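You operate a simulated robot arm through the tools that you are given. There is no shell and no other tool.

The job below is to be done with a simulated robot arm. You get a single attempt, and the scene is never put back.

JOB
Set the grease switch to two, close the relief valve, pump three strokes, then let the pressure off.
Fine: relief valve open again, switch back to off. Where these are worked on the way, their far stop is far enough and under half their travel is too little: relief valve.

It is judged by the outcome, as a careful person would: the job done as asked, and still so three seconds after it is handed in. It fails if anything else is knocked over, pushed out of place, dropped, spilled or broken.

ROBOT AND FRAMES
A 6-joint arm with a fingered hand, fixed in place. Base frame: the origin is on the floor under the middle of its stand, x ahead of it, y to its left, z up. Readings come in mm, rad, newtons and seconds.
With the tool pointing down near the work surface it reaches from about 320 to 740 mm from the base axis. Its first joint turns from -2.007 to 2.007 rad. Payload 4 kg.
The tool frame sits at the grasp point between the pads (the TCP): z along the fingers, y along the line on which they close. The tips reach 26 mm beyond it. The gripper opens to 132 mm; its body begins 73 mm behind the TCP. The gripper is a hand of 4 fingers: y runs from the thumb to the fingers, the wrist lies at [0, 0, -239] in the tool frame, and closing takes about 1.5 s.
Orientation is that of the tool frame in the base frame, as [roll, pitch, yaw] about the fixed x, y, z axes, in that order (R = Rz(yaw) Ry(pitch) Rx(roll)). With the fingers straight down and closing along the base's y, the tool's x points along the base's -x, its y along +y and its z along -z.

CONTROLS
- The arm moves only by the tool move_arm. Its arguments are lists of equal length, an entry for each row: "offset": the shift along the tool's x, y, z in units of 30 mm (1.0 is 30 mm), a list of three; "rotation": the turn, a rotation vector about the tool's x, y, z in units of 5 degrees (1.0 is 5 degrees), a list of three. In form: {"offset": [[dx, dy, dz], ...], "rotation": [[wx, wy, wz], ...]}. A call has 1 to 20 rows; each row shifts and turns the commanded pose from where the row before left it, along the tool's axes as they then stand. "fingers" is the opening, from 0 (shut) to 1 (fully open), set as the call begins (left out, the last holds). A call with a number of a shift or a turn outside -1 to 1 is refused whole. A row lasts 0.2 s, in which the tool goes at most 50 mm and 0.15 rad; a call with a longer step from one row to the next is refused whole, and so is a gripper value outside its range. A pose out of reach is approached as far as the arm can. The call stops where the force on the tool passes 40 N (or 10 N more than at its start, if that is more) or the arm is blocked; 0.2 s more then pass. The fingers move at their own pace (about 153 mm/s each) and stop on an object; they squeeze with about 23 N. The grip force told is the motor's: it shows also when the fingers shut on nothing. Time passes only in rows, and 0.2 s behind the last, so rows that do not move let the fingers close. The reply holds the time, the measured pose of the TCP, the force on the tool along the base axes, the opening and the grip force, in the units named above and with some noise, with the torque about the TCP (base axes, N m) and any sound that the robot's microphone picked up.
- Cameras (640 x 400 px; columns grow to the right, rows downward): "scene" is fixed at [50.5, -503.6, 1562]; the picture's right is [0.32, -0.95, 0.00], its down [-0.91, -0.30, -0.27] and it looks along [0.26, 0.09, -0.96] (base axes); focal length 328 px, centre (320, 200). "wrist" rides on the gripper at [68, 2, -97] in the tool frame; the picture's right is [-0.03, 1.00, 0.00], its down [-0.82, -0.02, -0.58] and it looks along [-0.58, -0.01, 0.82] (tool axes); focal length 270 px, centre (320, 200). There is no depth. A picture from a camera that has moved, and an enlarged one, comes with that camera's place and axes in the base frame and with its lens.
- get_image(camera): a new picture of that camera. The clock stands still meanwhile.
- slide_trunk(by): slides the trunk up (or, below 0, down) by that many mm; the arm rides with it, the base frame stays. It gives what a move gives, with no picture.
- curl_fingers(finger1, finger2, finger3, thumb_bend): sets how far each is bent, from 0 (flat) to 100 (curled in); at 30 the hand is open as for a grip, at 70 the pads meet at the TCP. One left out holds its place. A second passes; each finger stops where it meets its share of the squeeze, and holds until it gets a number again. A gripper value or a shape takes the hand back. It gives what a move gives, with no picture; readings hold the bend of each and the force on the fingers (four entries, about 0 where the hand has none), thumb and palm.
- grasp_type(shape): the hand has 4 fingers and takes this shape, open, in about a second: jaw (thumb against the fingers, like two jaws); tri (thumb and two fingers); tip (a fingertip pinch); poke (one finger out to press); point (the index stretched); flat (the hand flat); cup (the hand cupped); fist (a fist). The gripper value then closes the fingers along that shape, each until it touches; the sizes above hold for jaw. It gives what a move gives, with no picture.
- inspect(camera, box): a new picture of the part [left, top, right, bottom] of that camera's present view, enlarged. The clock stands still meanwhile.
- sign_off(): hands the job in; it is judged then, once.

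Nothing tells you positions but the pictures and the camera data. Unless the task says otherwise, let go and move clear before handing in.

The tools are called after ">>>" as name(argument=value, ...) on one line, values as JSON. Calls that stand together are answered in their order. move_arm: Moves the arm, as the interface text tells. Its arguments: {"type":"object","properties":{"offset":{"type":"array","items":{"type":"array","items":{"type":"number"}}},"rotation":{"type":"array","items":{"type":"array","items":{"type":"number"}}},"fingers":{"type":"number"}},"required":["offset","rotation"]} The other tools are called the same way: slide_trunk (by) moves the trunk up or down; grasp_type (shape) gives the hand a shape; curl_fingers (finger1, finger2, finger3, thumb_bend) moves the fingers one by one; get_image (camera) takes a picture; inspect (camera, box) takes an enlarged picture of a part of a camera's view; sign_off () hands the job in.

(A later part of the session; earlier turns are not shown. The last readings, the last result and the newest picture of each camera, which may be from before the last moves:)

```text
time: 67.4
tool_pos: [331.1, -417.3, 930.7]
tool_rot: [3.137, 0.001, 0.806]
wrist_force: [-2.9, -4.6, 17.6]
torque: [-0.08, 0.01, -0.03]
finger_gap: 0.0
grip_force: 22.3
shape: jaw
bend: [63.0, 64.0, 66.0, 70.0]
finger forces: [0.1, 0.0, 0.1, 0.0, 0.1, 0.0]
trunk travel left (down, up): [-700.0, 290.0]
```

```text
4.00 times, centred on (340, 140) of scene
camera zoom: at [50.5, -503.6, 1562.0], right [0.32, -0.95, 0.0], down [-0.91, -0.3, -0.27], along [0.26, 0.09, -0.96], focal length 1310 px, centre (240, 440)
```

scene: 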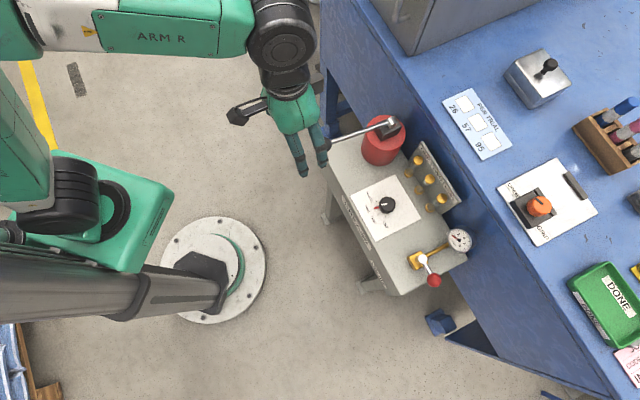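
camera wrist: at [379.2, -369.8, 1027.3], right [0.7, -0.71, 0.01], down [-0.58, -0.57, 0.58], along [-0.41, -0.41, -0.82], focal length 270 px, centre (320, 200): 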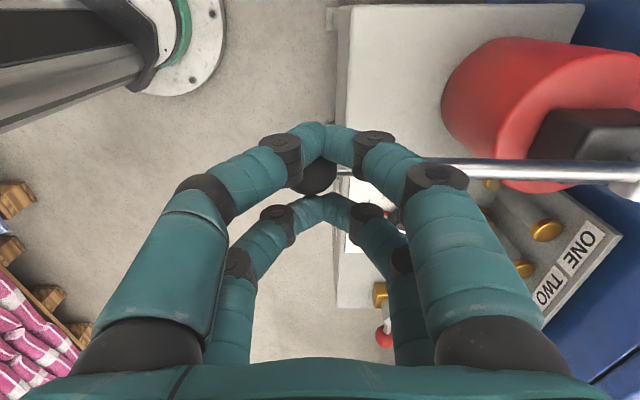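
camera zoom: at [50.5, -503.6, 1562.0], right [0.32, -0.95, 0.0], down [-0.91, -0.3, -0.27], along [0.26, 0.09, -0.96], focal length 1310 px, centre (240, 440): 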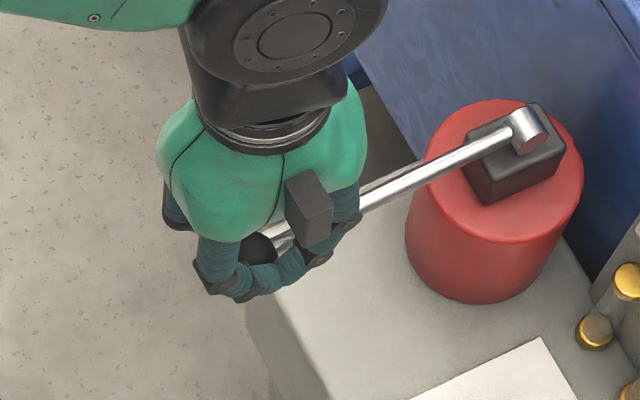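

The lever follows with about 18 N of resistance, already slightly below level. Continuing down along the arc toward the bottom stop.

>>> move_arm(offset=[[0, 0.03, 0.3], [0, 0.03, 0.3], [0, 0.054, 0.245], [0, 0.054, 0.245], [0, 0.075, 0.24], [0, 0.075, 0.24]], rotation=[[0, 0, 0], [0, 0, 0], [0, 0, 0], [0, 0, 0], [0, 0, 0], [0, 0, 0]], fingers=0.0)

>>> get_image(camera="wrist")

>>> inspect(camera="scene", box=[270, 90, 410, 190])

>>> inspect(camera="scene", box=[400, 200, 490, 290])

```text
time: 67.8
tool_pos: [330.9, -418.5, 925.8]
tool_rot: [3.129, 0.003, 0.807]
wrist_force: [-5.9, 4.0, 23.6]
torque: [0.21, 0.15, 0.01]
finger_gap: 0.0
grip_force: 23.2
shape: jaw
bend: [63.0, 64.0, 68.0, 70.0]
finger forces: [0.0, 0.0, 0.0, 0.2, 0.0, 0.0]
trunk travel left (down, up): [-700.0, 290.0]
stopped in row 2: the force on the tool passed its limit at 44 N (the readings are from after the stop); the commanded pose is now the measured one
```

```text
taken
camera wrist: at [379.1, -370.1, 1023.8], right [0.7, -0.71, 0.01], down [-0.58, -0.57, 0.58], along [-0.4, -0.42, -0.81], focal length 270 px, centre (320, 200)
```

wrist: 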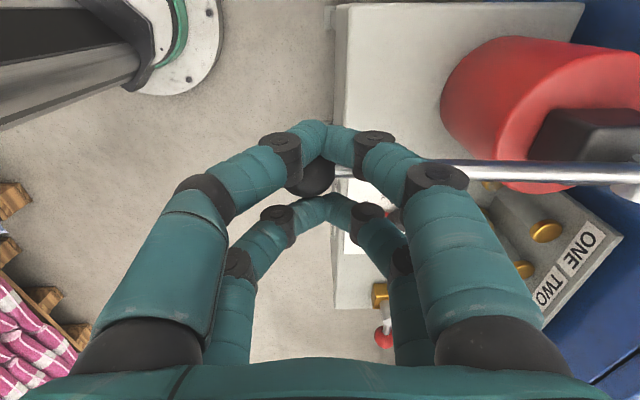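

```text
4.00 times, centred on (340, 140) of scene
camera zoom: at [50.5, -503.6, 1562.0], right [0.32, -0.95, 0.0], down [-0.91, -0.3, -0.27], along [0.26, 0.09, -0.96], focal length 1310 px, centre (240, 440)
```

zoom: 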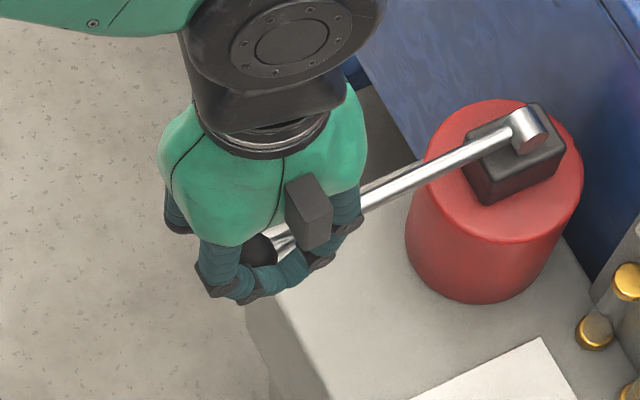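

```text
4.44 times, centred on (445, 245) of scene
camera zoom: at [50.5, -503.6, 1562.0], right [0.32, -0.95, 0.0], down [-0.91, -0.3, -0.27], along [0.26, 0.09, -0.96], focal length 1456 px, centre (-236, 0)
```

zoom: 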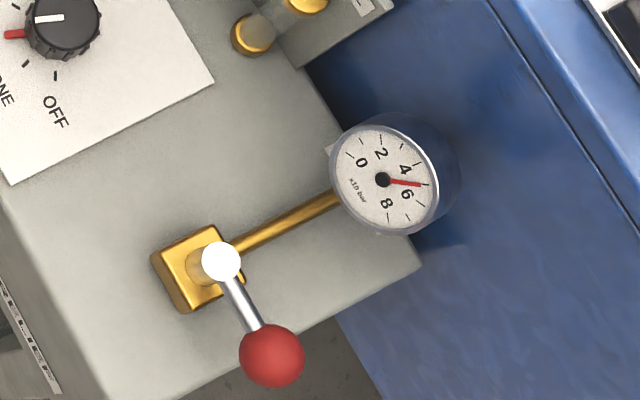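

The gauge has jumped to about 50 bar, so the pump is working into a closed system. I'll press a little more, slowly, to see whether this is the bottom stop.

>>> move_arm(offset=[[0, 0.01, 0.08], [0, 0.01, 0.08], [0, 0, 0]], rotation=[[0, 0, 0], [0, 0, 0], [0, 0, 0]], fingers=0.0)

>>> inspect(camera="scene", box=[400, 200, 490, 290])

```text
time: 68.6
tool_pos: [332.0, -419.1, 922.1]
tool_rot: [3.127, 0.004, 0.807]
wrist_force: [-0.9, -4.3, 35.5]
torque: [0.14, 0.03, -0.02]
finger_gap: 0.1
grip_force: 23.1
shape: jaw
bend: [63.0, 62.0, 71.0, 69.0]
finger forces: [0.1, 0.0, 56.4, 0.1, 48.9, 0.1]
trunk travel left (down, up): [-700.0, 290.0]
```

```text
4.44 times, centred on (445, 245) of scene
camera zoom: at [50.5, -503.6, 1562.0], right [0.32, -0.95, 0.0], down [-0.91, -0.3, -0.27], along [0.26, 0.09, -0.96], focal length 1456 px, centre (-236, 0)
```

zoom: 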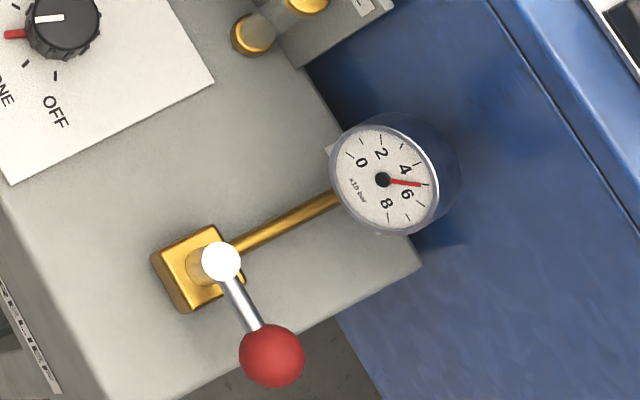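

The gauge no longer moves and force climbs steeply, so this is the bottom stop. Now I raise the hand and see if the lever returns by itself.

>>> move_arm(offset=[[0, 0, -0.25], [0, 0, -0.3], [0, 0, -0.3], [0, 0, -0.3], [0, 0, -0.3], [0, 0, -0.3], [0, 0, -0.3], [0, 0, -0.3]], rotation=[[0, 0, 0], [0, 0, 0], [0, 0, 0], [0, 0, 0], [0, 0, 0], [0, 0, 0], [0, 0, 0], [0, 0, 0]], fingers=0.0)

>>> get_image(camera="wrist")

>>> inspect(camera="scene", box=[270, 90, 410, 190])

>>> inspect(camera="scene", box=[390, 140, 490, 290])

```text
time: 70.4
tool_pos: [332.5, -420.3, 990.0]
tool_rot: [3.133, 0.001, 0.807]
wrist_force: [-0.1, -0.1, 0.4]
torque: [0.0, -0.01, 0.02]
finger_gap: 0.1
grip_force: 23.1
shape: jaw
bend: [63.0, 61.0, 70.0, 70.0]
finger forces: [0.0, 0.0, 0.0, 0.1, 0.0, 0.0]
trunk travel left (down, up): [-700.0, 290.0]
```

```text
taken
camera wrist: at [381.0, -371.2, 1086.5], right [0.7, -0.71, 0.01], down [-0.58, -0.57, 0.58], along [-0.41, -0.41, -0.82], focal length 270 px, centre (320, 200)
```

wrist: 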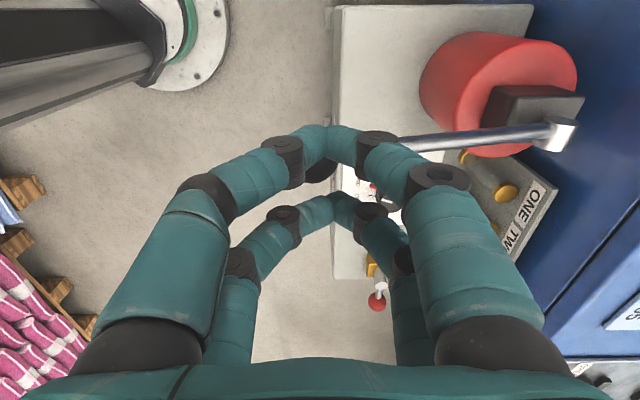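

```text
4.00 times, centred on (340, 140) of scene
camera zoom: at [50.5, -503.6, 1562.0], right [0.32, -0.95, 0.0], down [-0.91, -0.3, -0.27], along [0.26, 0.09, -0.96], focal length 1310 px, centre (240, 440)
```

zoom: 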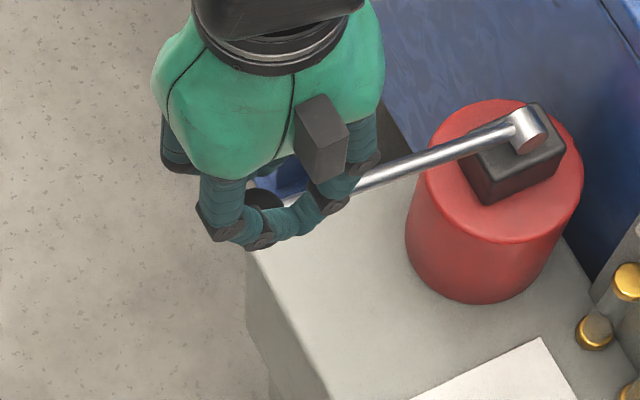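

```text
2.67 times, centred on (440, 215) of scene
camera zoom: at [50.5, -503.6, 1562.0], right [0.32, -0.95, 0.0], down [-0.91, -0.3, -0.27], along [0.26, 0.09, -0.96], focal length 874 px, centre (0, 160)
```

zoom: 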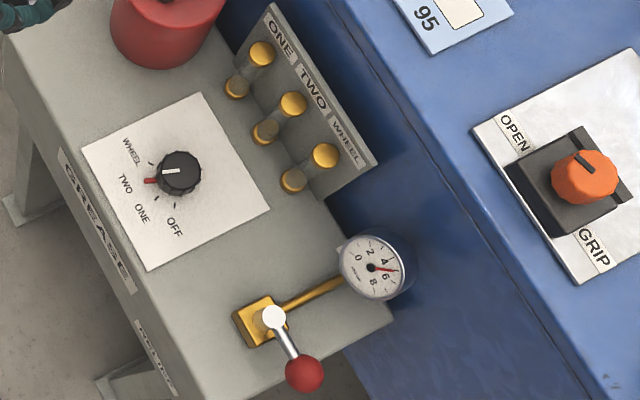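

The handle springs back up on its own, and the gauge holds about 50 bar. Let me check the sight glasses for a stroke indication.

>>> inspect(camera="scene", box=[395, 145, 475, 215])

>>> inspect(camera="scene", box=[435, 215, 485, 265])

>>> inspect(camera="wrist", box=[280, 90, 600, 260])

```text
5.71 times, centred on (435, 180) of scene
camera zoom: at [50.5, -503.6, 1562.0], right [0.32, -0.95, 0.0], down [-0.91, -0.3, -0.27], along [0.26, 0.09, -0.96], focal length 1872 px, centre (-337, 314)
```

zoom: 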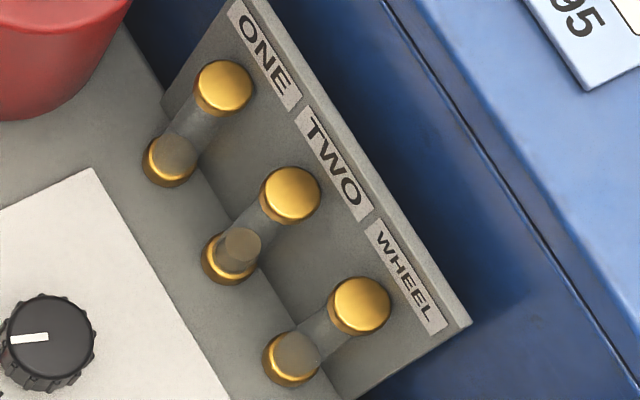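

```text
8.00 times, centred on (460, 240) of scene
camera zoom: at [50.5, -503.6, 1562.0], right [0.32, -0.95, 0.0], down [-0.91, -0.3, -0.27], along [0.26, 0.09, -0.96], focal length 2621 px, centre (-800, -120)
```

zoom: 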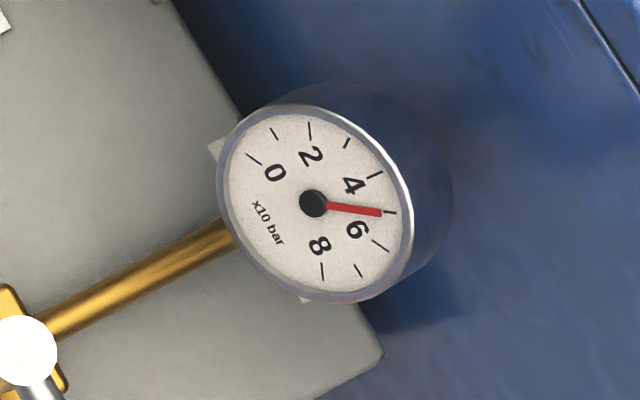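

```text
2.00 times, centred on (440, 175) of wrist
camera zoom: at [381.0, -371.2, 1086.5], right [0.7, -0.71, 0.01], down [-0.58, -0.57, 0.58], along [-0.41, -0.41, -0.82], focal length 541 px, centre (80, 250)
```

zoom: 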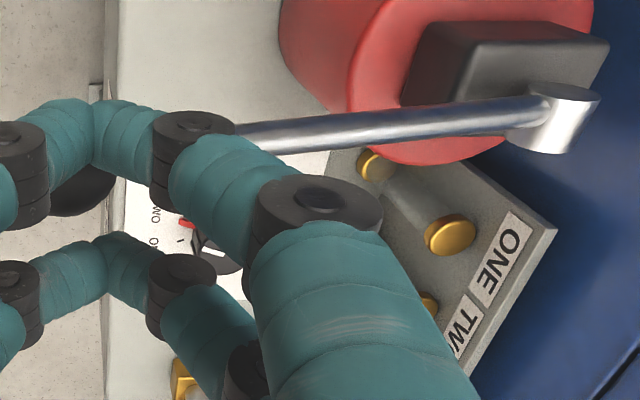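

The TWO sight glass has risen one step while ONE and WHEEL stay down, and the gauge reads about 50 bar: one stroke is done. Now the second downstroke along the same path.

>>> move_arm(offset=[[0.03, -0.03, 0.21], [0, 0, 0.21], [0, -0.05, 0.32], [0, -0.04, 0.32], [0, -0.01, 0.25], [0, -0.01, 0.25], [0, 0.01, 0.25], [0, 0.01, 0.2], [0, 0.02, 0.12], [0, 0.02, 0.1], [0, 0.01, 0.08]], rotation=[[0, 0, 0], [0, 0, 0], [0, 0, 0], [0, 0, 0], [0, 0, 0], [0, 0, 0], [0, 0, 0], [0, 0, 0], [0, 0, 0], [0, 0, 0], [0, 0, 0]], fingers=0.0)

>>> inspect(camera="scene", box=[270, 90, 410, 190])

>>> inspect(camera="scene", box=[395, 145, 475, 215])

>>> inspect(camera="scene", box=[435, 215, 485, 265])

```text
time: 72.8
tool_pos: [331.9, -417.9, 922.9]
tool_rot: [3.124, 0.003, 0.806]
wrist_force: [-3.7, -9.9, 33.3]
torque: [-0.05, 0.05, 0.02]
finger_gap: 0.1
grip_force: 23.7
shape: jaw
bend: [63.0, 61.0, 71.0, 69.0]
finger forces: [0.0, 0.1, 60.8, 0.0, 0.0, 0.0]
trunk travel left (down, up): [-700.0, 290.0]
```

```text
4.00 times, centred on (340, 140) of scene
camera zoom: at [50.5, -503.6, 1562.0], right [0.32, -0.95, 0.0], down [-0.91, -0.3, -0.27], along [0.26, 0.09, -0.96], focal length 1310 px, centre (240, 440)
```

zoom: 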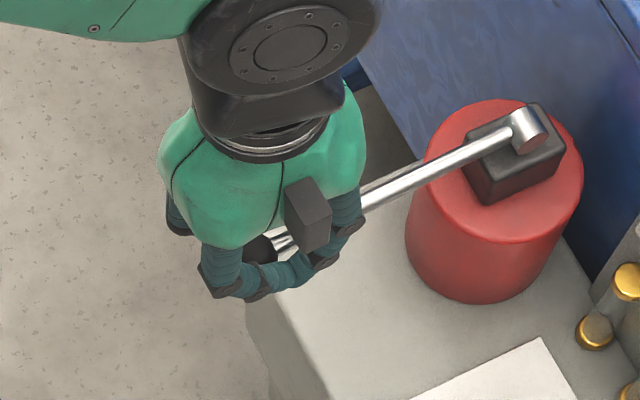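

```text
5.71 times, centred on (435, 180) of scene
camera zoom: at [50.5, -503.6, 1562.0], right [0.32, -0.95, 0.0], down [-0.91, -0.3, -0.27], along [0.26, 0.09, -0.96], focal length 1872 px, centre (-337, 314)
```

zoom: 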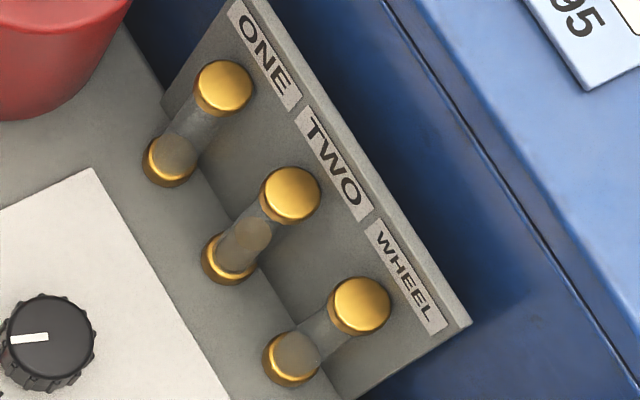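

```text
8.00 times, centred on (460, 240) of scene
camera zoom: at [50.5, -503.6, 1562.0], right [0.32, -0.95, 0.0], down [-0.91, -0.3, -0.27], along [0.26, 0.09, -0.96], focal length 2621 px, centre (-800, -120)
```

zoom: 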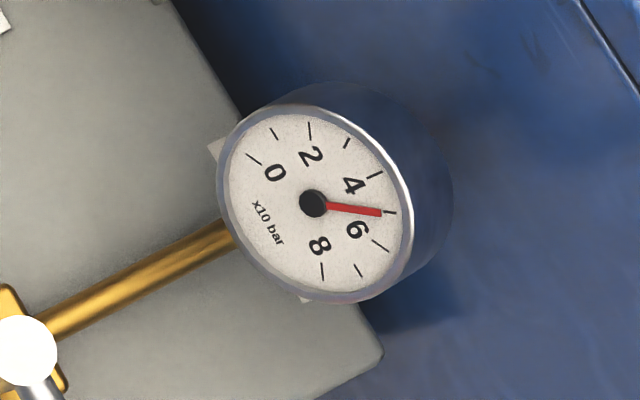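

The TWO glass rose a second step at the bottom of this stroke. Raising to let the handle return fully.

>>> move_arm(offset=[[0, 0, -0.25], [0, 0, -0.3], [0, 0, -0.3], [0, 0, -0.3], [0, 0, -0.3], [0, 0, -0.3], [0, 0, -0.3], [0, 0, -0.3]], rotation=[[0, 0, 0], [0, 0, 0], [0, 0, 0], [0, 0, 0], [0, 0, 0], [0, 0, 0], [0, 0, 0], [0, 0, 0]], fingers=0.0)

>>> inspect(camera="scene", box=[270, 90, 410, 190])

>>> inspect(camera="scene", box=[395, 145, 475, 215])

```text
time: 74.6
tool_pos: [331.5, -415.2, 989.7]
tool_rot: [3.136, 0.003, 0.806]
wrist_force: [0.0, -0.4, -0.4]
torque: [0.03, 0.0, 0.0]
finger_gap: 0.0
grip_force: 23.5
shape: jaw
bend: [63.0, 61.0, 70.0, 70.0]
finger forces: [0.0, 0.1, 0.1, 0.0, 0.1, 0.1]
trunk travel left (down, up): [-700.0, 290.0]
```

```text
4.00 times, centred on (340, 140) of scene
camera zoom: at [50.5, -503.6, 1562.0], right [0.32, -0.95, 0.0], down [-0.91, -0.3, -0.27], along [0.26, 0.09, -0.96], focal length 1310 px, centre (240, 440)
```

zoom: 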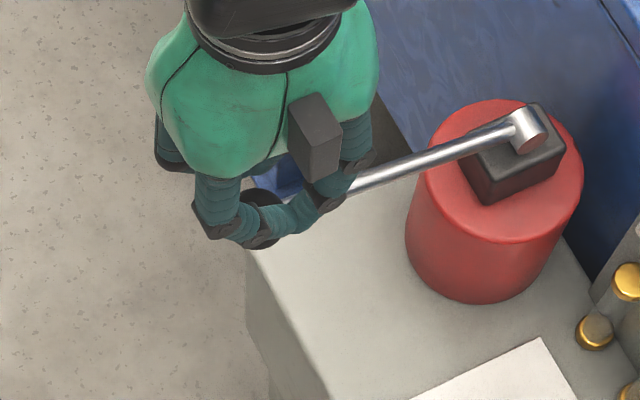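

```text
5.71 times, centred on (435, 180) of scene
camera zoom: at [50.5, -503.6, 1562.0], right [0.32, -0.95, 0.0], down [-0.91, -0.3, -0.27], along [0.26, 0.09, -0.96], focal length 1872 px, centre (-337, 314)
```

zoom: 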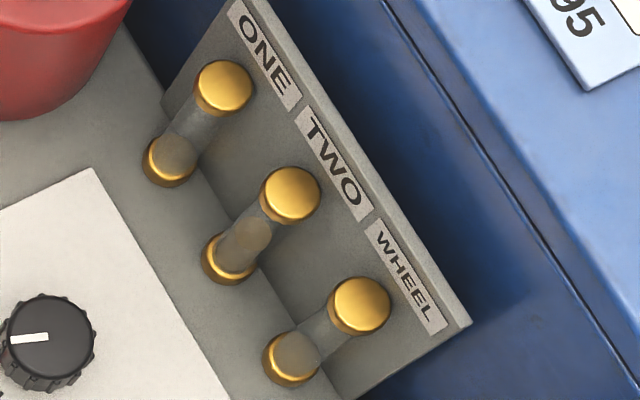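

Two strokes are done and the handle is back at the top. I'll re-centre by a couple of millimetres and make the third downstroke.

>>> move_arm(offset=[[-0.03, 0.06, 0.21], [0, 0, 0.21], [0, -0.05, 0.32], [0, -0.04, 0.32], [0, -0.01, 0.25], [0, -0.01, 0.25], [0, 0.01, 0.25], [0, 0.01, 0.2], [0, 0.02, 0.12], [0, 0.02, 0.1], [0, 0.01, 0.08]], rotation=[[0, 0, 0], [0, 0, 0], [0, 0, 0], [0, 0, 0], [0, 0, 0], [0, 0, 0], [0, 0, 0], [0, 0, 0], [0, 0, 0], [0, 0, 0], [0, 0, 0]], fingers=0.0)

>>> inspect(camera="scene", box=[395, 145, 475, 215])

>>> inspect(camera="scene", box=[435, 215, 485, 265])

```text
time: 77.0
tool_pos: [331.1, -418.6, 923.4]
tool_rot: [3.126, 0.005, 0.805]
wrist_force: [8.6, 2.0, 18.3]
torque: [0.16, -0.19, -0.02]
finger_gap: 0.1
grip_force: 23.0
shape: jaw
bend: [63.0, 60.0, 70.0, 69.0]
finger forces: [0.1, 0.0, 0.0, 0.1, 0.1, 0.0]
trunk travel left (down, up): [-700.0, 290.0]
```

```text
5.71 times, centred on (435, 180) of scene
camera zoom: at [50.5, -503.6, 1562.0], right [0.32, -0.95, 0.0], down [-0.91, -0.3, -0.27], along [0.26, 0.09, -0.96], focal length 1872 px, centre (-337, 314)
```

zoom: 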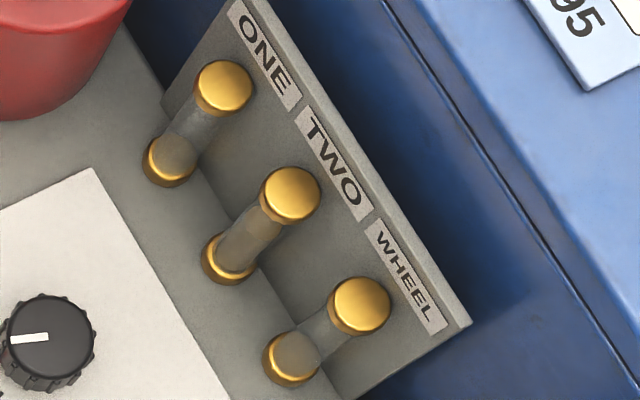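

```text
8.00 times, centred on (460, 240) of scene
camera zoom: at [50.5, -503.6, 1562.0], right [0.32, -0.95, 0.0], down [-0.91, -0.3, -0.27], along [0.26, 0.09, -0.96], focal length 2621 px, centre (-800, -120)
```

zoom: 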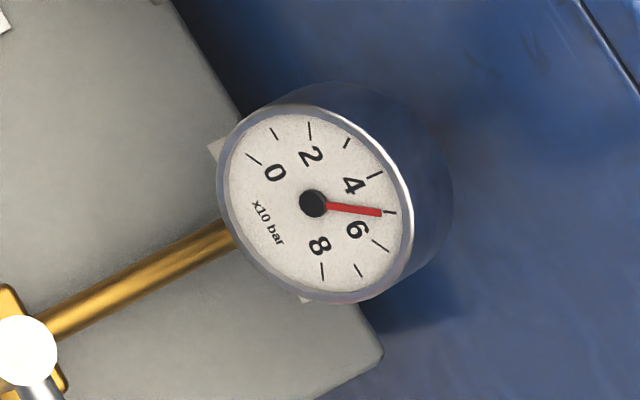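

The TWO glass has risen a third step. I'll press the last couple of millimetres to be sure the bottom stop is reached, then let the handle up.

>>> move_arm(offset=[[0, 0.01, 0.08], [0, 0.01, 0.06], [0, 0, 0]], rotation=[[0, 0, 0], [0, 0, 0], [0, 0, 0]], fingers=0.0)

>>> move_arm(offset=[[0, 0, -0.25], [0, 0, -0.3], [0, 0, -0.3], [0, 0, -0.3], [0, 0, -0.3], [0, 0, -0.3], [0, 0, -0.3], [0, 0, -0.4], [0, 0, -1], [0, 0, -1], [0, 0, 0]], rotation=[[0, 0, 0], [0, 0, 0], [0, 0, 0], [0, 0, 0], [0, 0, 0], [0, 0, 0], [0, 0, 0], [0, 0, 0], [0, 0, 0], [0, 0, 0], [0, 0, 0]], fingers=0.0)

>>> inspect(camera="scene", box=[270, 90, 490, 290])

>>> inspect(camera="scene", box=[395, 145, 475, 215])

>>> get_image(camera="wrist")

```text
time: 77.8
tool_pos: [333.2, -419.8, 919.4]
tool_rot: [3.13, 0.003, 0.806]
wrist_force: [3.3, -3.8, 33.2]
torque: [0.1, 0.05, -0.04]
finger_gap: 0.0
grip_force: 22.9
shape: jaw
bend: [63.0, 60.0, 70.0, 69.0]
finger forces: [0.1, 0.1, 55.6, 0.0, 0.1, 0.0]
trunk travel left (down, up): [-700.0, 290.0]
```

```text
time: 80.2
tool_pos: [333.3, -418.3, 1051.0]
tool_rot: [3.133, 0.003, 0.807]
wrist_force: [-0.2, 0.3, 0.5]
torque: [-0.04, -0.01, 0.02]
finger_gap: 0.3
grip_force: 23.1
shape: jaw
bend: [63.0, 61.0, 70.0, 69.0]
finger forces: [0.0, 0.0, 0.0, 0.1, 0.0, 0.0]
trunk travel left (down, up): [-700.0, 290.0]
```

```text
2.00 times, centred on (380, 190) of scene
camera zoom: at [50.5, -503.6, 1562.0], right [0.32, -0.95, 0.0], down [-0.91, -0.3, -0.27], along [0.26, 0.09, -0.96], focal length 655 px, centre (200, 220)
```

zoom: 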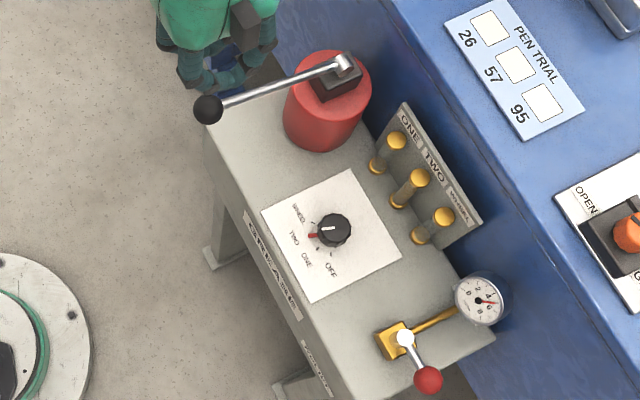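

```text
5.71 times, centred on (435, 180) of scene
camera zoom: at [50.5, -503.6, 1562.0], right [0.32, -0.95, 0.0], down [-0.91, -0.3, -0.27], along [0.26, 0.09, -0.96], focal length 1872 px, centre (-337, 314)
```

zoom: 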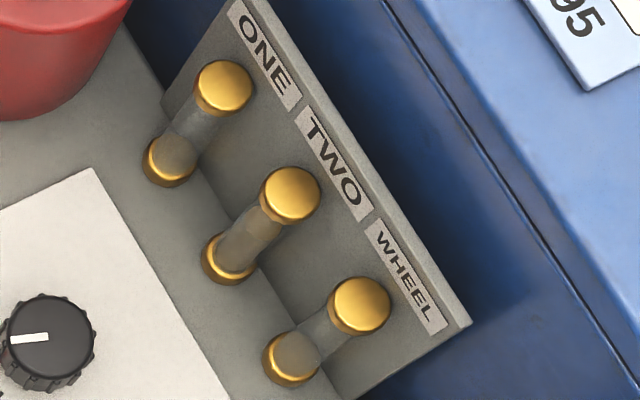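

```text
taken
camera wrist: at [381.2, -370.9, 1147.9], right [0.7, -0.71, 0.01], down [-0.58, -0.57, 0.58], along [-0.41, -0.41, -0.82], focal length 270 px, centre (320, 200)
```

wrist: 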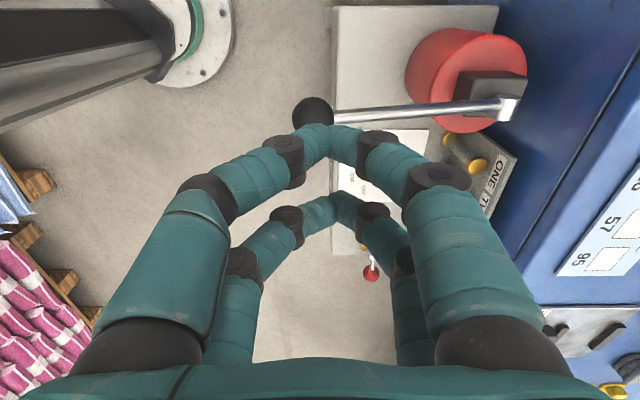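

Three strokes are complete: handle back at the top, TWO glass up three steps, gauge at about 50 bar. Now I'll go let the pressure off: turn the hand to yaw ≈170° while still high, then travel back above the valve.

>>> move_arm(offset=[[0, 0, 0], [0, 0, 0], [0, 0, 0], [0, 0, 0], [0, 0, 0], [0, 0, 0], [0, 0, 0], [0, 0, 0], [0, 0, 0], [0, 0, 0], [0, 0, 0], [0, 0, 0], [0, 0, 0], [0, 0, 0], [0, 0, 0], [0, 0, 0], [0, 0, 0], [0, 0, 0], [0, 0, 0], [0, 0, 0]], rotation=[[0, 0, -1], [0, 0, -1], [0, 0, -1], [0, 0, -1], [0, 0, -1], [0, 0, -1], [0, 0, -1], [0, 0, -1], [0, 0, -1], [0, 0, -1], [0, 0, -1], [0, 0, -1], [0, 0, -1], [0, 0, -1], [0, 0, -1], [0, 0, -1], [0, 0, -1], [0, 0, -1], [0, 0, -1], [0, 0, -1]], fingers=0.76)

>>> move_arm(offset=[[0, 0, 0], [0, 0, 0], [0, 0, 0], [0, 0, 0], [0, 0, 0], [0.47, -0.873, 0], [0.47, -0.873, 0], [0.47, -0.873, 0], [0.47, -0.873, 0], [0.47, -0.873, 0], [0.47, -0.873, 0], [0, 0, 0.83], [0, 0, 0.83], [0, 0, 0.83], [0, 0, 0.83]], rotation=[[0, 0, -1], [0, 0, -1], [0, 0, -1], [0, 0, -1], [0, 0, -1], [0, 0, 0], [0, 0, 0], [0, 0, 0], [0, 0, 0], [0, 0, 0], [0, 0, 0], [0, 0, 0], [0, 0, 0], [0, 0, 0], [0, 0, 0]], fingers=0.76)

>>> get_image(camera="scene")

```text
time: 84.4
tool_pos: [331.5, -418.6, 1051.0]
tool_rot: [-3.138, 0.008, 2.553]
wrist_force: [0.0, 0.6, 0.5]
torque: [0.02, -0.01, 0.03]
finger_gap: 100.3
grip_force: 0.1
shape: jaw
bend: [63.0, 63.0, 63.0, 50.0]
finger forces: [0.0, 0.1, 0.1, 0.1, 0.1, 0.0]
trunk travel left (down, up): [-700.0, 290.0]
```

```text
time: 87.6
tool_pos: [224.1, -558.9, 950.3]
tool_rot: [-3.135, 0.005, 2.988]
wrist_force: [0.4, -0.4, 0.9]
torque: [0.01, 0.0, 0.0]
finger_gap: 99.9
grip_force: 0.1
shape: jaw
bend: [63.0, 63.0, 63.0, 50.0]
finger forces: [0.1, 0.1, 0.1, 0.0, 0.1, 0.0]
trunk travel left (down, up): [-700.0, 290.0]
```

```text
taken
```

scene: 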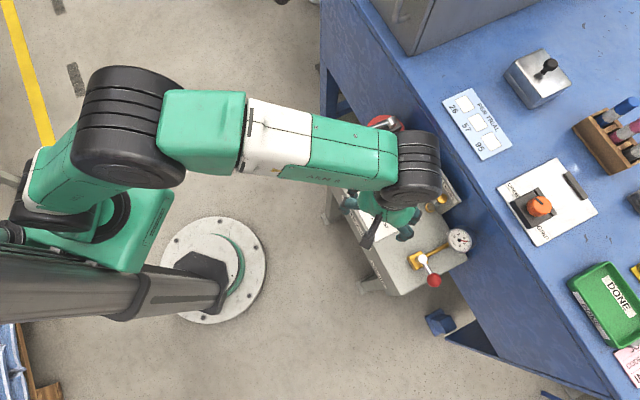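

Travel was clean. I'll tilt the hand 15° outward again and hover so that the far fingers (thumb and finger 3) will come down beyond the valve ball.

>>> move_arm(offset=[[0, 0, 0], [0, 0, 0], [0, 0, 0], [0.24, -0.7, 0.525], [0.24, -0.7, 0.525], [0.24, -0.7, 0.525], [0.24, -0.7, 0.525], [0.24, -0.7, 0.525], [0.24, -0.7, 0.525], [0, 0, 0]], rotation=[[0.925, -0.379, 0], [0.925, -0.379, 0], [0.925, -0.379, 0], [0, 0, 0], [0, 0, 0], [0, 0, 0], [0, 0, 0], [0, 0, 0], [0, 0, 0], [0, 0, 0]], fingers=0.76)

>>> get_image(camera="wrist")

>>> get_image(camera="scene")

```text
time: 89.8
tool_pos: [168.6, -698.8, 887.3]
tool_rot: [-2.893, 0.105, 3.002]
wrist_force: [1.1, -0.1, 0.1]
torque: [0.0, 0.01, 0.0]
finger_gap: 100.2
grip_force: 0.1
shape: jaw
bend: [63.0, 63.0, 63.0, 50.0]
finger forces: [0.0, 0.0, 0.1, 0.0, 0.0, 0.0]
trunk travel left (down, up): [-700.0, 290.0]
```

```text
taken
camera wrist: at [94.9, -665.5, 973.0], right [0.19, 0.95, -0.24], down [0.76, 0.02, 0.65], along [0.62, -0.31, -0.72], focal length 270 px, centre (320, 200)
```

wrist: 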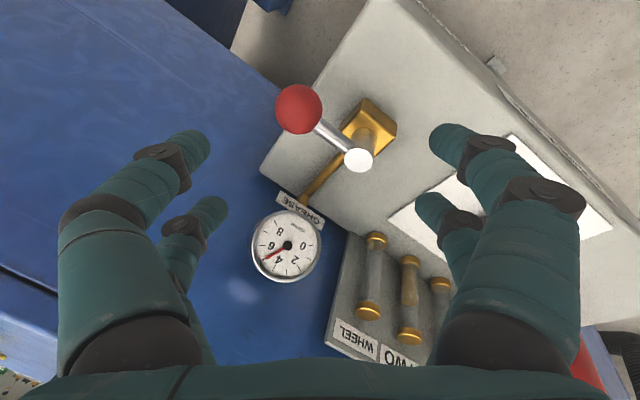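

```text
taken
```

scene: 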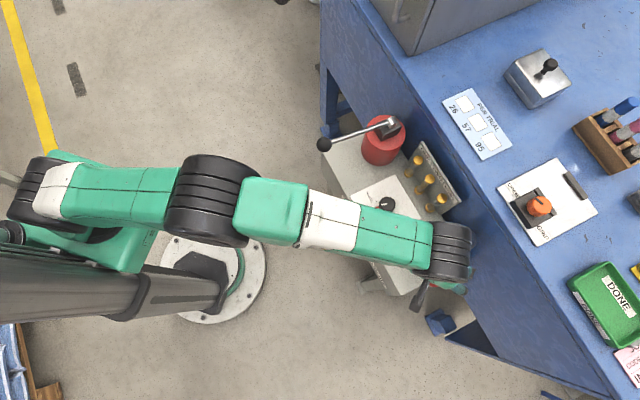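

The valve ball (160,-738) and closed lever are clearly seen, with the gauge at about 50 bar. I'll descend so the thumb and finger 3 sit just beyond the ball.

>>> move_arm(offset=[[0.057, 0.0933, 0.523], [0.057, 0.0933, 0.523], [0.057, 0.0933, 0.523], [0.057, 0.0933, 0.523], [0.057, 0.0933, 0.523], [0, 0, 0]], rotation=[[0, 0, 0], [0, 0, 0], [0, 0, 0], [0, 0, 0], [0, 0, 0], [0, 0, 0]], fingers=0.76)

>>> get_image(camera="wrist")

>>> inspect(camera="scene", box=[370, 200, 490, 310])

```text
time: 91.2
tool_pos: [166.5, -704.8, 806.1]
tool_rot: [-2.894, 0.105, 3.001]
wrist_force: [1.2, 0.0, -0.3]
torque: [0.0, -0.02, 0.02]
finger_gap: 100.2
grip_force: 0.0
shape: jaw
bend: [63.0, 63.0, 63.0, 50.0]
finger forces: [0.0, 0.1, 0.0, 0.0, 0.0, 0.1]
trunk travel left (down, up): [-700.0, 290.0]
```

```text
taken
camera wrist: at [93.1, -670.1, 893.1], right [0.19, 0.95, -0.24], down [0.76, 0.02, 0.65], along [0.62, -0.31, -0.72], focal length 270 px, centre (320, 200)
```

wrist: 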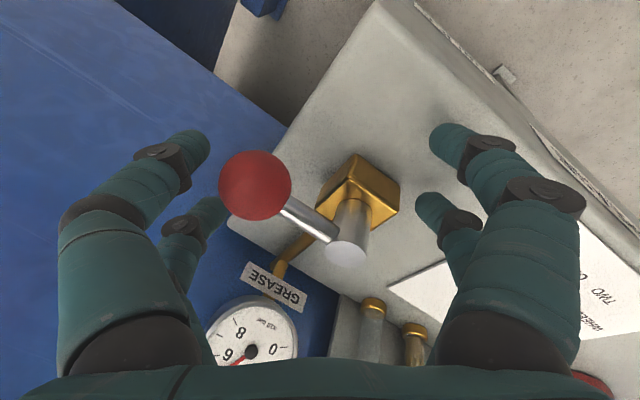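

```text
3.64 times, centred on (430, 255) of scene
camera zoom: at [50.5, -503.6, 1562.0], right [0.32, -0.95, 0.0], down [-0.91, -0.3, -0.27], along [0.26, 0.09, -0.96], focal length 1191 px, centre (-80, 0)
```

zoom: 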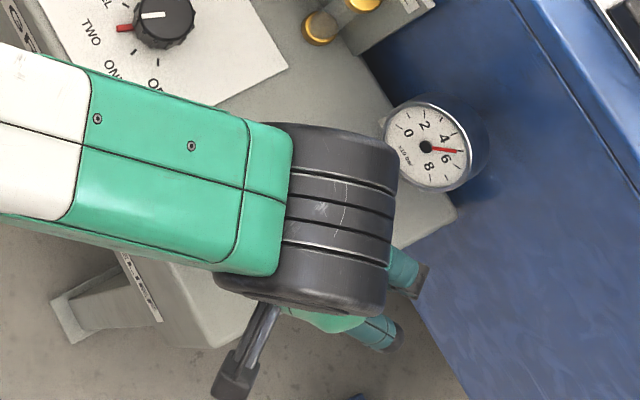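

The thumb and finger 3 are just beyond the ball with no contact yet. I'll draw the ball back along its arc (clockwise) in short stages.

>>> move_arm(offset=[[0.0435, 0.231, -0.063], [0.07, 0.091, -0.031], [0.0735, 0.089, -0.031], [0.06, 0.105, -0.033], [0.064, 0.103, -0.033]], rotation=[[0, 0, 0], [0, 0, 0.4], [0, 0, 0.4], [0, 0, 0.4], [0, 0, 0.4]], fingers=0.76)

>>> get_image(camera="wrist")

>>> inspect(camera="scene", box=[435, 215, 485, 265])

```text
time: 92.4
tool_pos: [162.3, -684.7, 808.0]
tool_rot: [-2.907, 0.137, 2.864]
wrist_force: [-0.5, -0.5, 1.2]
torque: [0.02, 0.0, 0.0]
finger_gap: 100.4
grip_force: 0.0
shape: jaw
bend: [63.0, 63.0, 62.0, 50.0]
finger forces: [0.0, 0.1, 0.9, 0.0, 0.0, 0.1]
trunk travel left (down, up): [-700.0, 290.0]
```

```text
taken
camera wrist: at [89.9, -641.0, 890.9], right [0.32, 0.92, -0.23], down [0.73, -0.09, 0.67], along [0.6, -0.38, -0.7], focal length 270 px, centre (320, 200)
```

wrist: 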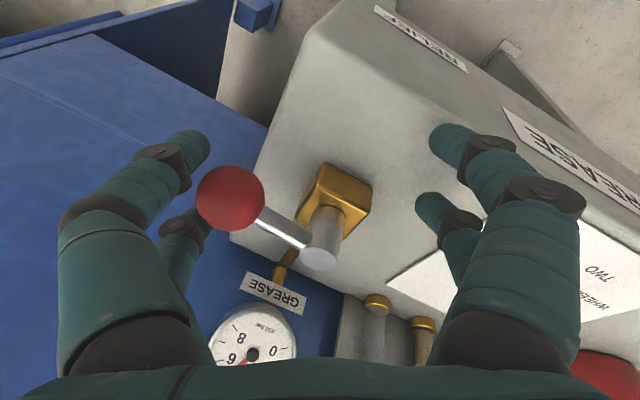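

```text
8.00 times, centred on (460, 240) of scene
camera zoom: at [50.5, -503.6, 1562.0], right [0.32, -0.95, 0.0], down [-0.91, -0.3, -0.27], along [0.26, 0.09, -0.96], focal length 2621 px, centre (-800, -120)
```

zoom: 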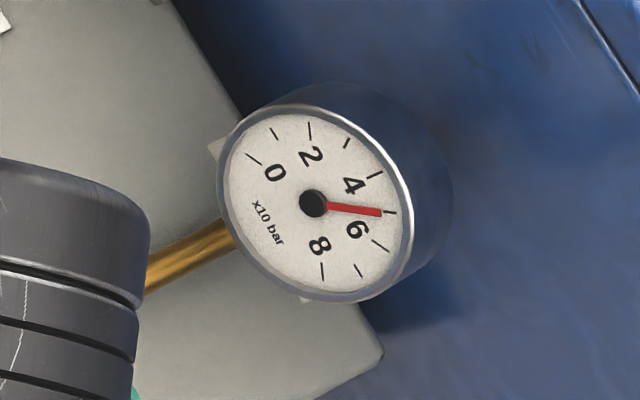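

I've taken up the slack but the ball sits against finger 3 only, off-centre. I'll ease off, turn back 8° and shift so the ball nests between the thumb and finger 3 before pulling.

>>> move_arm(offset=[[0, -0.167, 0], [-0.092, 0.099, 0.045], [-0.0987, 0.092, 0.045], [0, 0, 0]], rotation=[[0, 0, 0], [0, 0, -0.8], [0, 0, -0.8], [0, 0, 0]], fingers=0.76)

>>> get_image(camera="wrist")

```text
time: 93.4
tool_pos: [166.0, -685.9, 804.1]
tool_rot: [-2.891, 0.105, 3.002]
wrist_force: [-2.5, -2.4, -0.2]
torque: [-0.02, -0.06, -0.12]
finger_gap: 100.2
grip_force: 0.0
shape: jaw
bend: [63.0, 63.0, 63.0, 50.0]
finger forces: [0.1, 0.1, 0.0, 0.0, 3.5, 0.1]
trunk travel left (down, up): [-700.0, 290.0]
```

```text
taken
camera wrist: at [92.9, -652.2, 890.3], right [0.19, 0.95, -0.24], down [0.76, 0.02, 0.65], along [0.62, -0.31, -0.72], focal length 270 px, centre (320, 200)
```

wrist: 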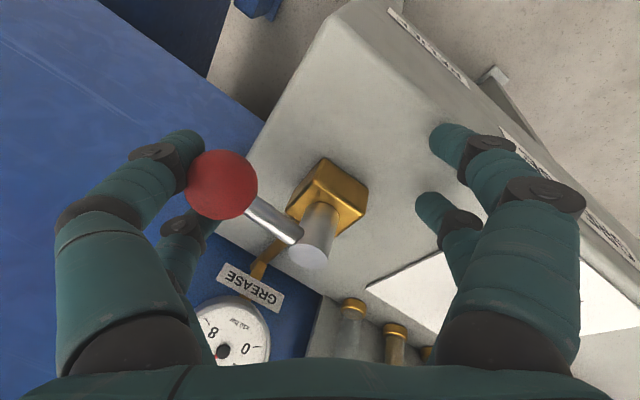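

The ball is now nested between thumb and finger 3 with light contact. Pulling along the tangent, first 15°.

>>> move_arm(offset=[[0.12, 0.088, -0.035], [0.111, 0.096, -0.036], [0.103, 0.107, -0.038]], rotation=[[0, 0, 0], [0, 0, 0], [0, 0, 0]], fingers=0.76)

>>> get_image(camera="wrist")

>>> inspect(camera="scene", box=[435, 215, 485, 265])

```text
time: 94.2
tool_pos: [158.2, -675.9, 803.7]
tool_rot: [-2.892, 0.105, 3.0]
wrist_force: [-1.7, -1.8, 0.1]
torque: [0.05, -0.04, -0.1]
finger_gap: 100.6
grip_force: 0.1
shape: jaw
bend: [63.0, 63.0, 63.0, 51.0]
finger forces: [0.1, 0.0, 0.0, 0.0, 2.6, 0.0]
trunk travel left (down, up): [-700.0, 290.0]
```

```text
taken
camera wrist: at [85.0, -641.2, 890.4], right [0.19, 0.95, -0.24], down [0.76, 0.02, 0.65], along [0.62, -0.31, -0.72], focal length 270 px, centre (320, 200)
```

wrist: 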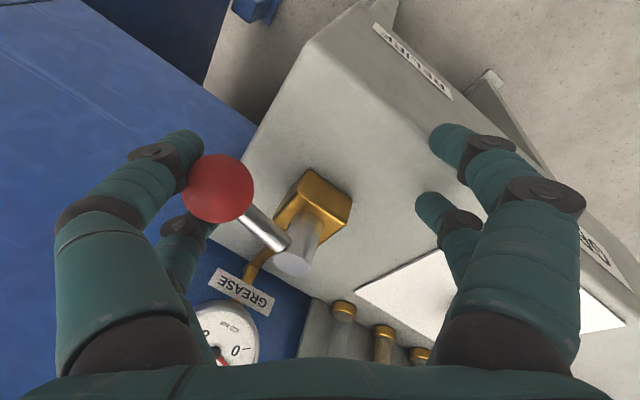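

```text
8.00 times, centred on (460, 240) of scene
camera zoom: at [50.5, -503.6, 1562.0], right [0.32, -0.95, 0.0], down [-0.91, -0.3, -0.27], along [0.26, 0.09, -0.96], focal length 2621 px, centre (-800, -120)
```

zoom: 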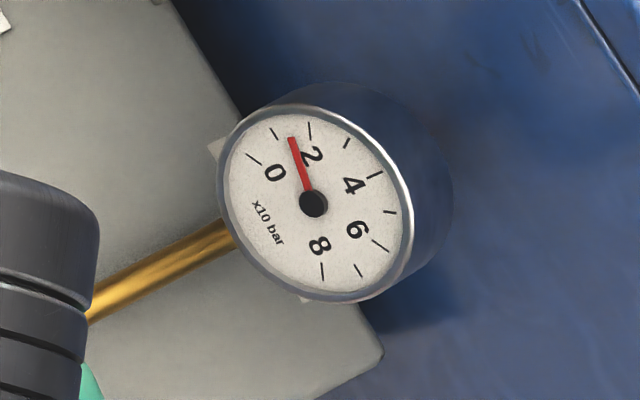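

The lever is moving and the gauge is already falling (now about 15). Continuing along the arc.

>>> move_arm(offset=[[0.094, 0.115, -0.039], [0.081, 0.121, -0.039], [0.07, 0.132, -0.041]], rotation=[[0, 0, 0], [0, 0, 0], [0, 0, 0]], fingers=0.76)

>>> get_image(camera="wrist")

```text
time: 95.0
tool_pos: [153.8, -663.0, 804.7]
tool_rot: [-2.892, 0.104, 3.0]
wrist_force: [-3.6, -2.1, -1.4]
torque: [0.01, -0.01, -0.13]
finger_gap: 100.8
grip_force: 0.0
shape: jaw
bend: [63.0, 63.0, 62.0, 51.0]
finger forces: [0.0, 0.0, 0.7, 0.1, 3.7, 0.1]
trunk travel left (down, up): [-700.0, 290.0]
```

```text
taken
camera wrist: at [79.3, -628.4, 890.8], right [0.19, 0.95, -0.24], down [0.76, 0.02, 0.65], along [0.62, -0.31, -0.72], focal length 270 px, centre (320, 200)
```

wrist: 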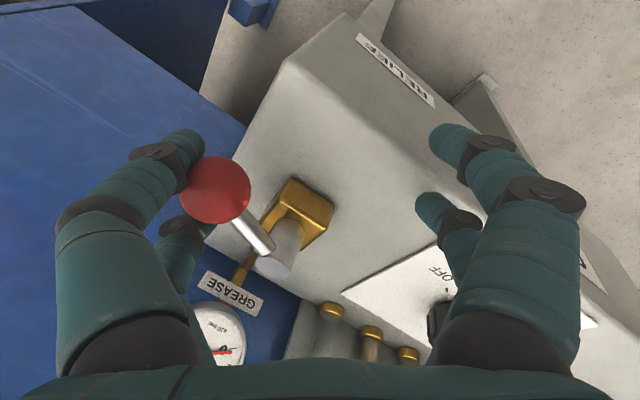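

The lever is at about 200° and follows well. I'll keep pulling, now turning the hand slightly with it.

>>> move_arm(offset=[[-0.014, 0.134, -0.033], [-0.009, 0.135, -0.033], [-0.028, 0.138, -0.03], [-0.023, 0.139, -0.03], [-0.044, 0.144, -0.027], [-0.038, 0.145, -0.027]], rotation=[[0, 0, 0.46], [0, 0, 0.46], [0, 0, 0.46], [0, 0, 0.46], [0, 0, 0.46], [0, 0, 0.46]], fingers=0.76)

>>> get_image(camera="wrist")

>>> inspect(camera="scene", box=[370, 190, 490, 300])

```text
time: 96.4
tool_pos: [162.6, -640.4, 803.9]
tool_rot: [-2.922, 0.163, 2.761]
wrist_force: [-5.8, -0.6, 3.2]
torque: [-0.18, 0.07, -0.36]
finger_gap: 101.3
grip_force: 0.2
shape: jaw
bend: [63.0, 63.0, 60.0, 50.0]
finger forces: [0.0, 0.1, 2.1, 0.0, 5.4, 0.1]
trunk travel left (down, up): [-700.0, 290.0]
```

```text
taken
camera wrist: at [94.2, -589.9, 886.9], right [0.42, 0.88, -0.21], down [0.7, -0.17, 0.69], along [0.58, -0.44, -0.69], focal length 270 px, centre (320, 200)
```

wrist: 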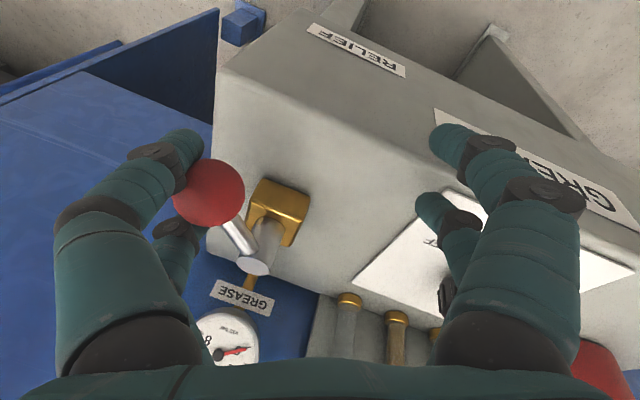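

```text
3.64 times, centred on (430, 245) of scene
camera zoom: at [50.5, -503.6, 1562.0], right [0.32, -0.95, 0.0], down [-0.91, -0.3, -0.27], along [0.26, 0.09, -0.96], focal length 1191 px, centre (-80, 36)
```

zoom: 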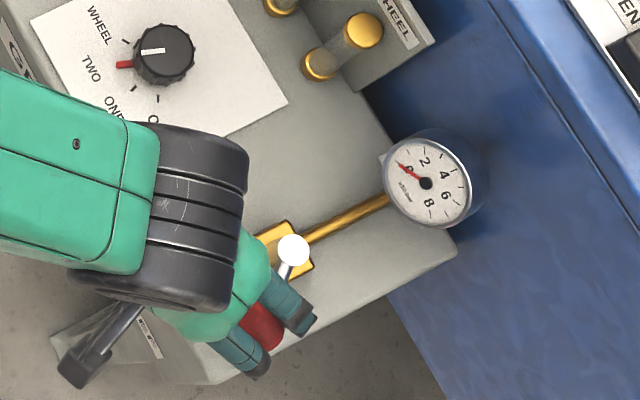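

The gauge is back at zero and the lever is at about 172°. I'll carry on toward the open stop.

>>> move_arm(offset=[[-0.057, 0.148, -0.023], [-0.051, 0.15, -0.023], [-0.07, 0.146, -0.017], [-0.064, 0.1485, -0.017]], rotation=[[0, 0, 0.46], [0, 0, 0.46], [0, 0, 0.46], [0, 0, 0.46]], fingers=0.76)

>>> get_image(camera="wrist")

>>> inspect(camera="scene", box=[370, 190, 490, 300])

```text
time: 97.4
tool_pos: [176.3, -627.3, 806.2]
tool_rot: [-2.952, 0.193, 2.604]
wrist_force: [-10.0, 2.4, 3.4]
torque: [-0.14, 0.16, -0.59]
finger_gap: 101.0
grip_force: 0.0
shape: jaw
bend: [63.0, 63.0, 60.0, 50.0]
finger forces: [0.1, 0.0, 2.9, 0.0, 8.9, 0.0]
trunk travel left (down, up): [-700.0, 290.0]
```

```text
taken
camera wrist: at [113.4, -566.5, 885.4], right [0.56, 0.81, -0.18], down [0.64, -0.28, 0.72], along [0.53, -0.51, -0.67], focal length 270 px, centre (320, 200)
```

wrist: 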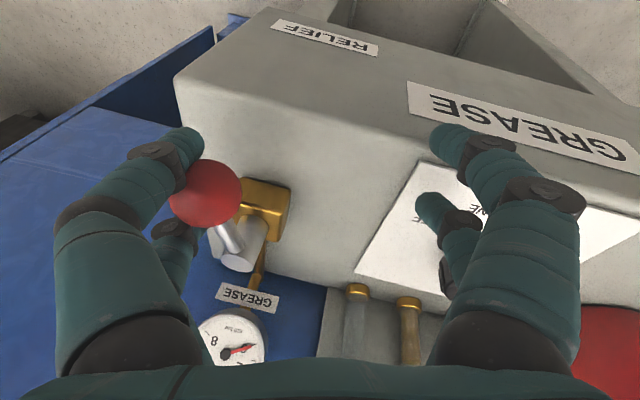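

```text
3.64 times, centred on (430, 245) of scene
camera zoom: at [50.5, -503.6, 1562.0], right [0.32, -0.95, 0.0], down [-0.91, -0.3, -0.27], along [0.26, 0.09, -0.96], focal length 1191 px, centre (-80, 36)
```

zoom: 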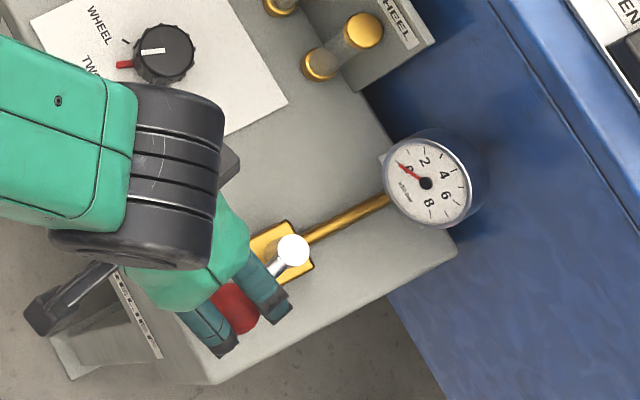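

The lever is at about 150°, with gauge at zero. A few more steps bring it to the open stop.

>>> move_arm(offset=[[-0.07, 0.15, -0.012], [-0.06, 0.153, -0.012], [-0.07, 0.15, -0.006]], rotation=[[0, 0, 0.46], [0, 0, 0.46], [0, 0, 0.46]], fingers=0.76)

>>> get_image(camera="wrist")

>>> inspect(camera="scene", box=[370, 190, 490, 300])

```text
time: 98.2
tool_pos: [190.3, -619.2, 804.4]
tool_rot: [-2.977, 0.215, 2.483]
wrist_force: [-7.2, 3.3, 3.5]
torque: [-0.19, 0.1, -0.52]
finger_gap: 101.0
grip_force: 0.1
shape: jaw
bend: [63.0, 63.0, 60.0, 50.0]
finger forces: [0.0, 0.0, 2.8, 0.0, 6.4, 0.0]
trunk travel left (down, up): [-700.0, 290.0]
```

```text
taken
camera wrist: at [131.6, -552.3, 883.8], right [0.65, 0.74, -0.15], down [0.58, -0.35, 0.73], along [0.49, -0.57, -0.66], focal length 270 px, centre (320, 200)
```

wrist: 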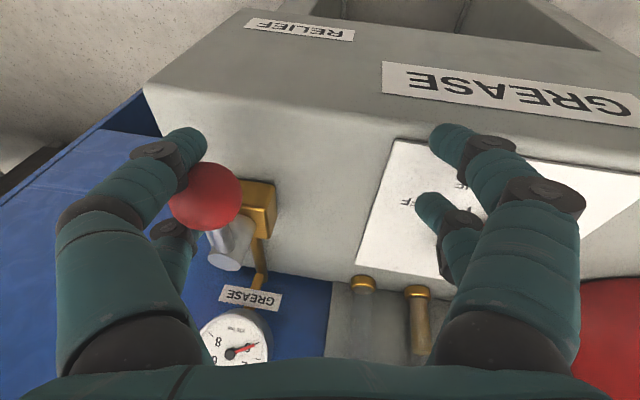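

```text
3.64 times, centred on (430, 245) of scene
camera zoom: at [50.5, -503.6, 1562.0], right [0.32, -0.95, 0.0], down [-0.91, -0.3, -0.27], along [0.26, 0.09, -0.96], focal length 1191 px, centre (-80, 36)
```

zoom: 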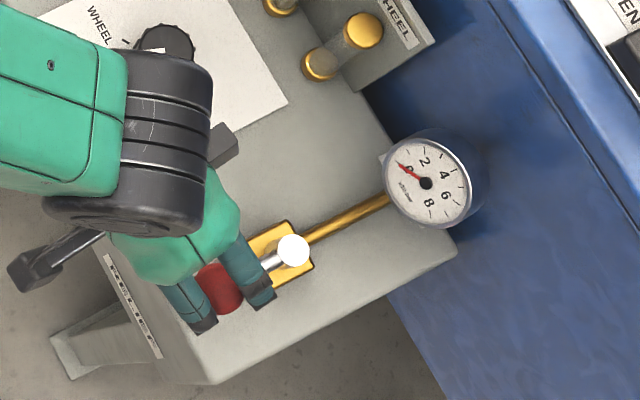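

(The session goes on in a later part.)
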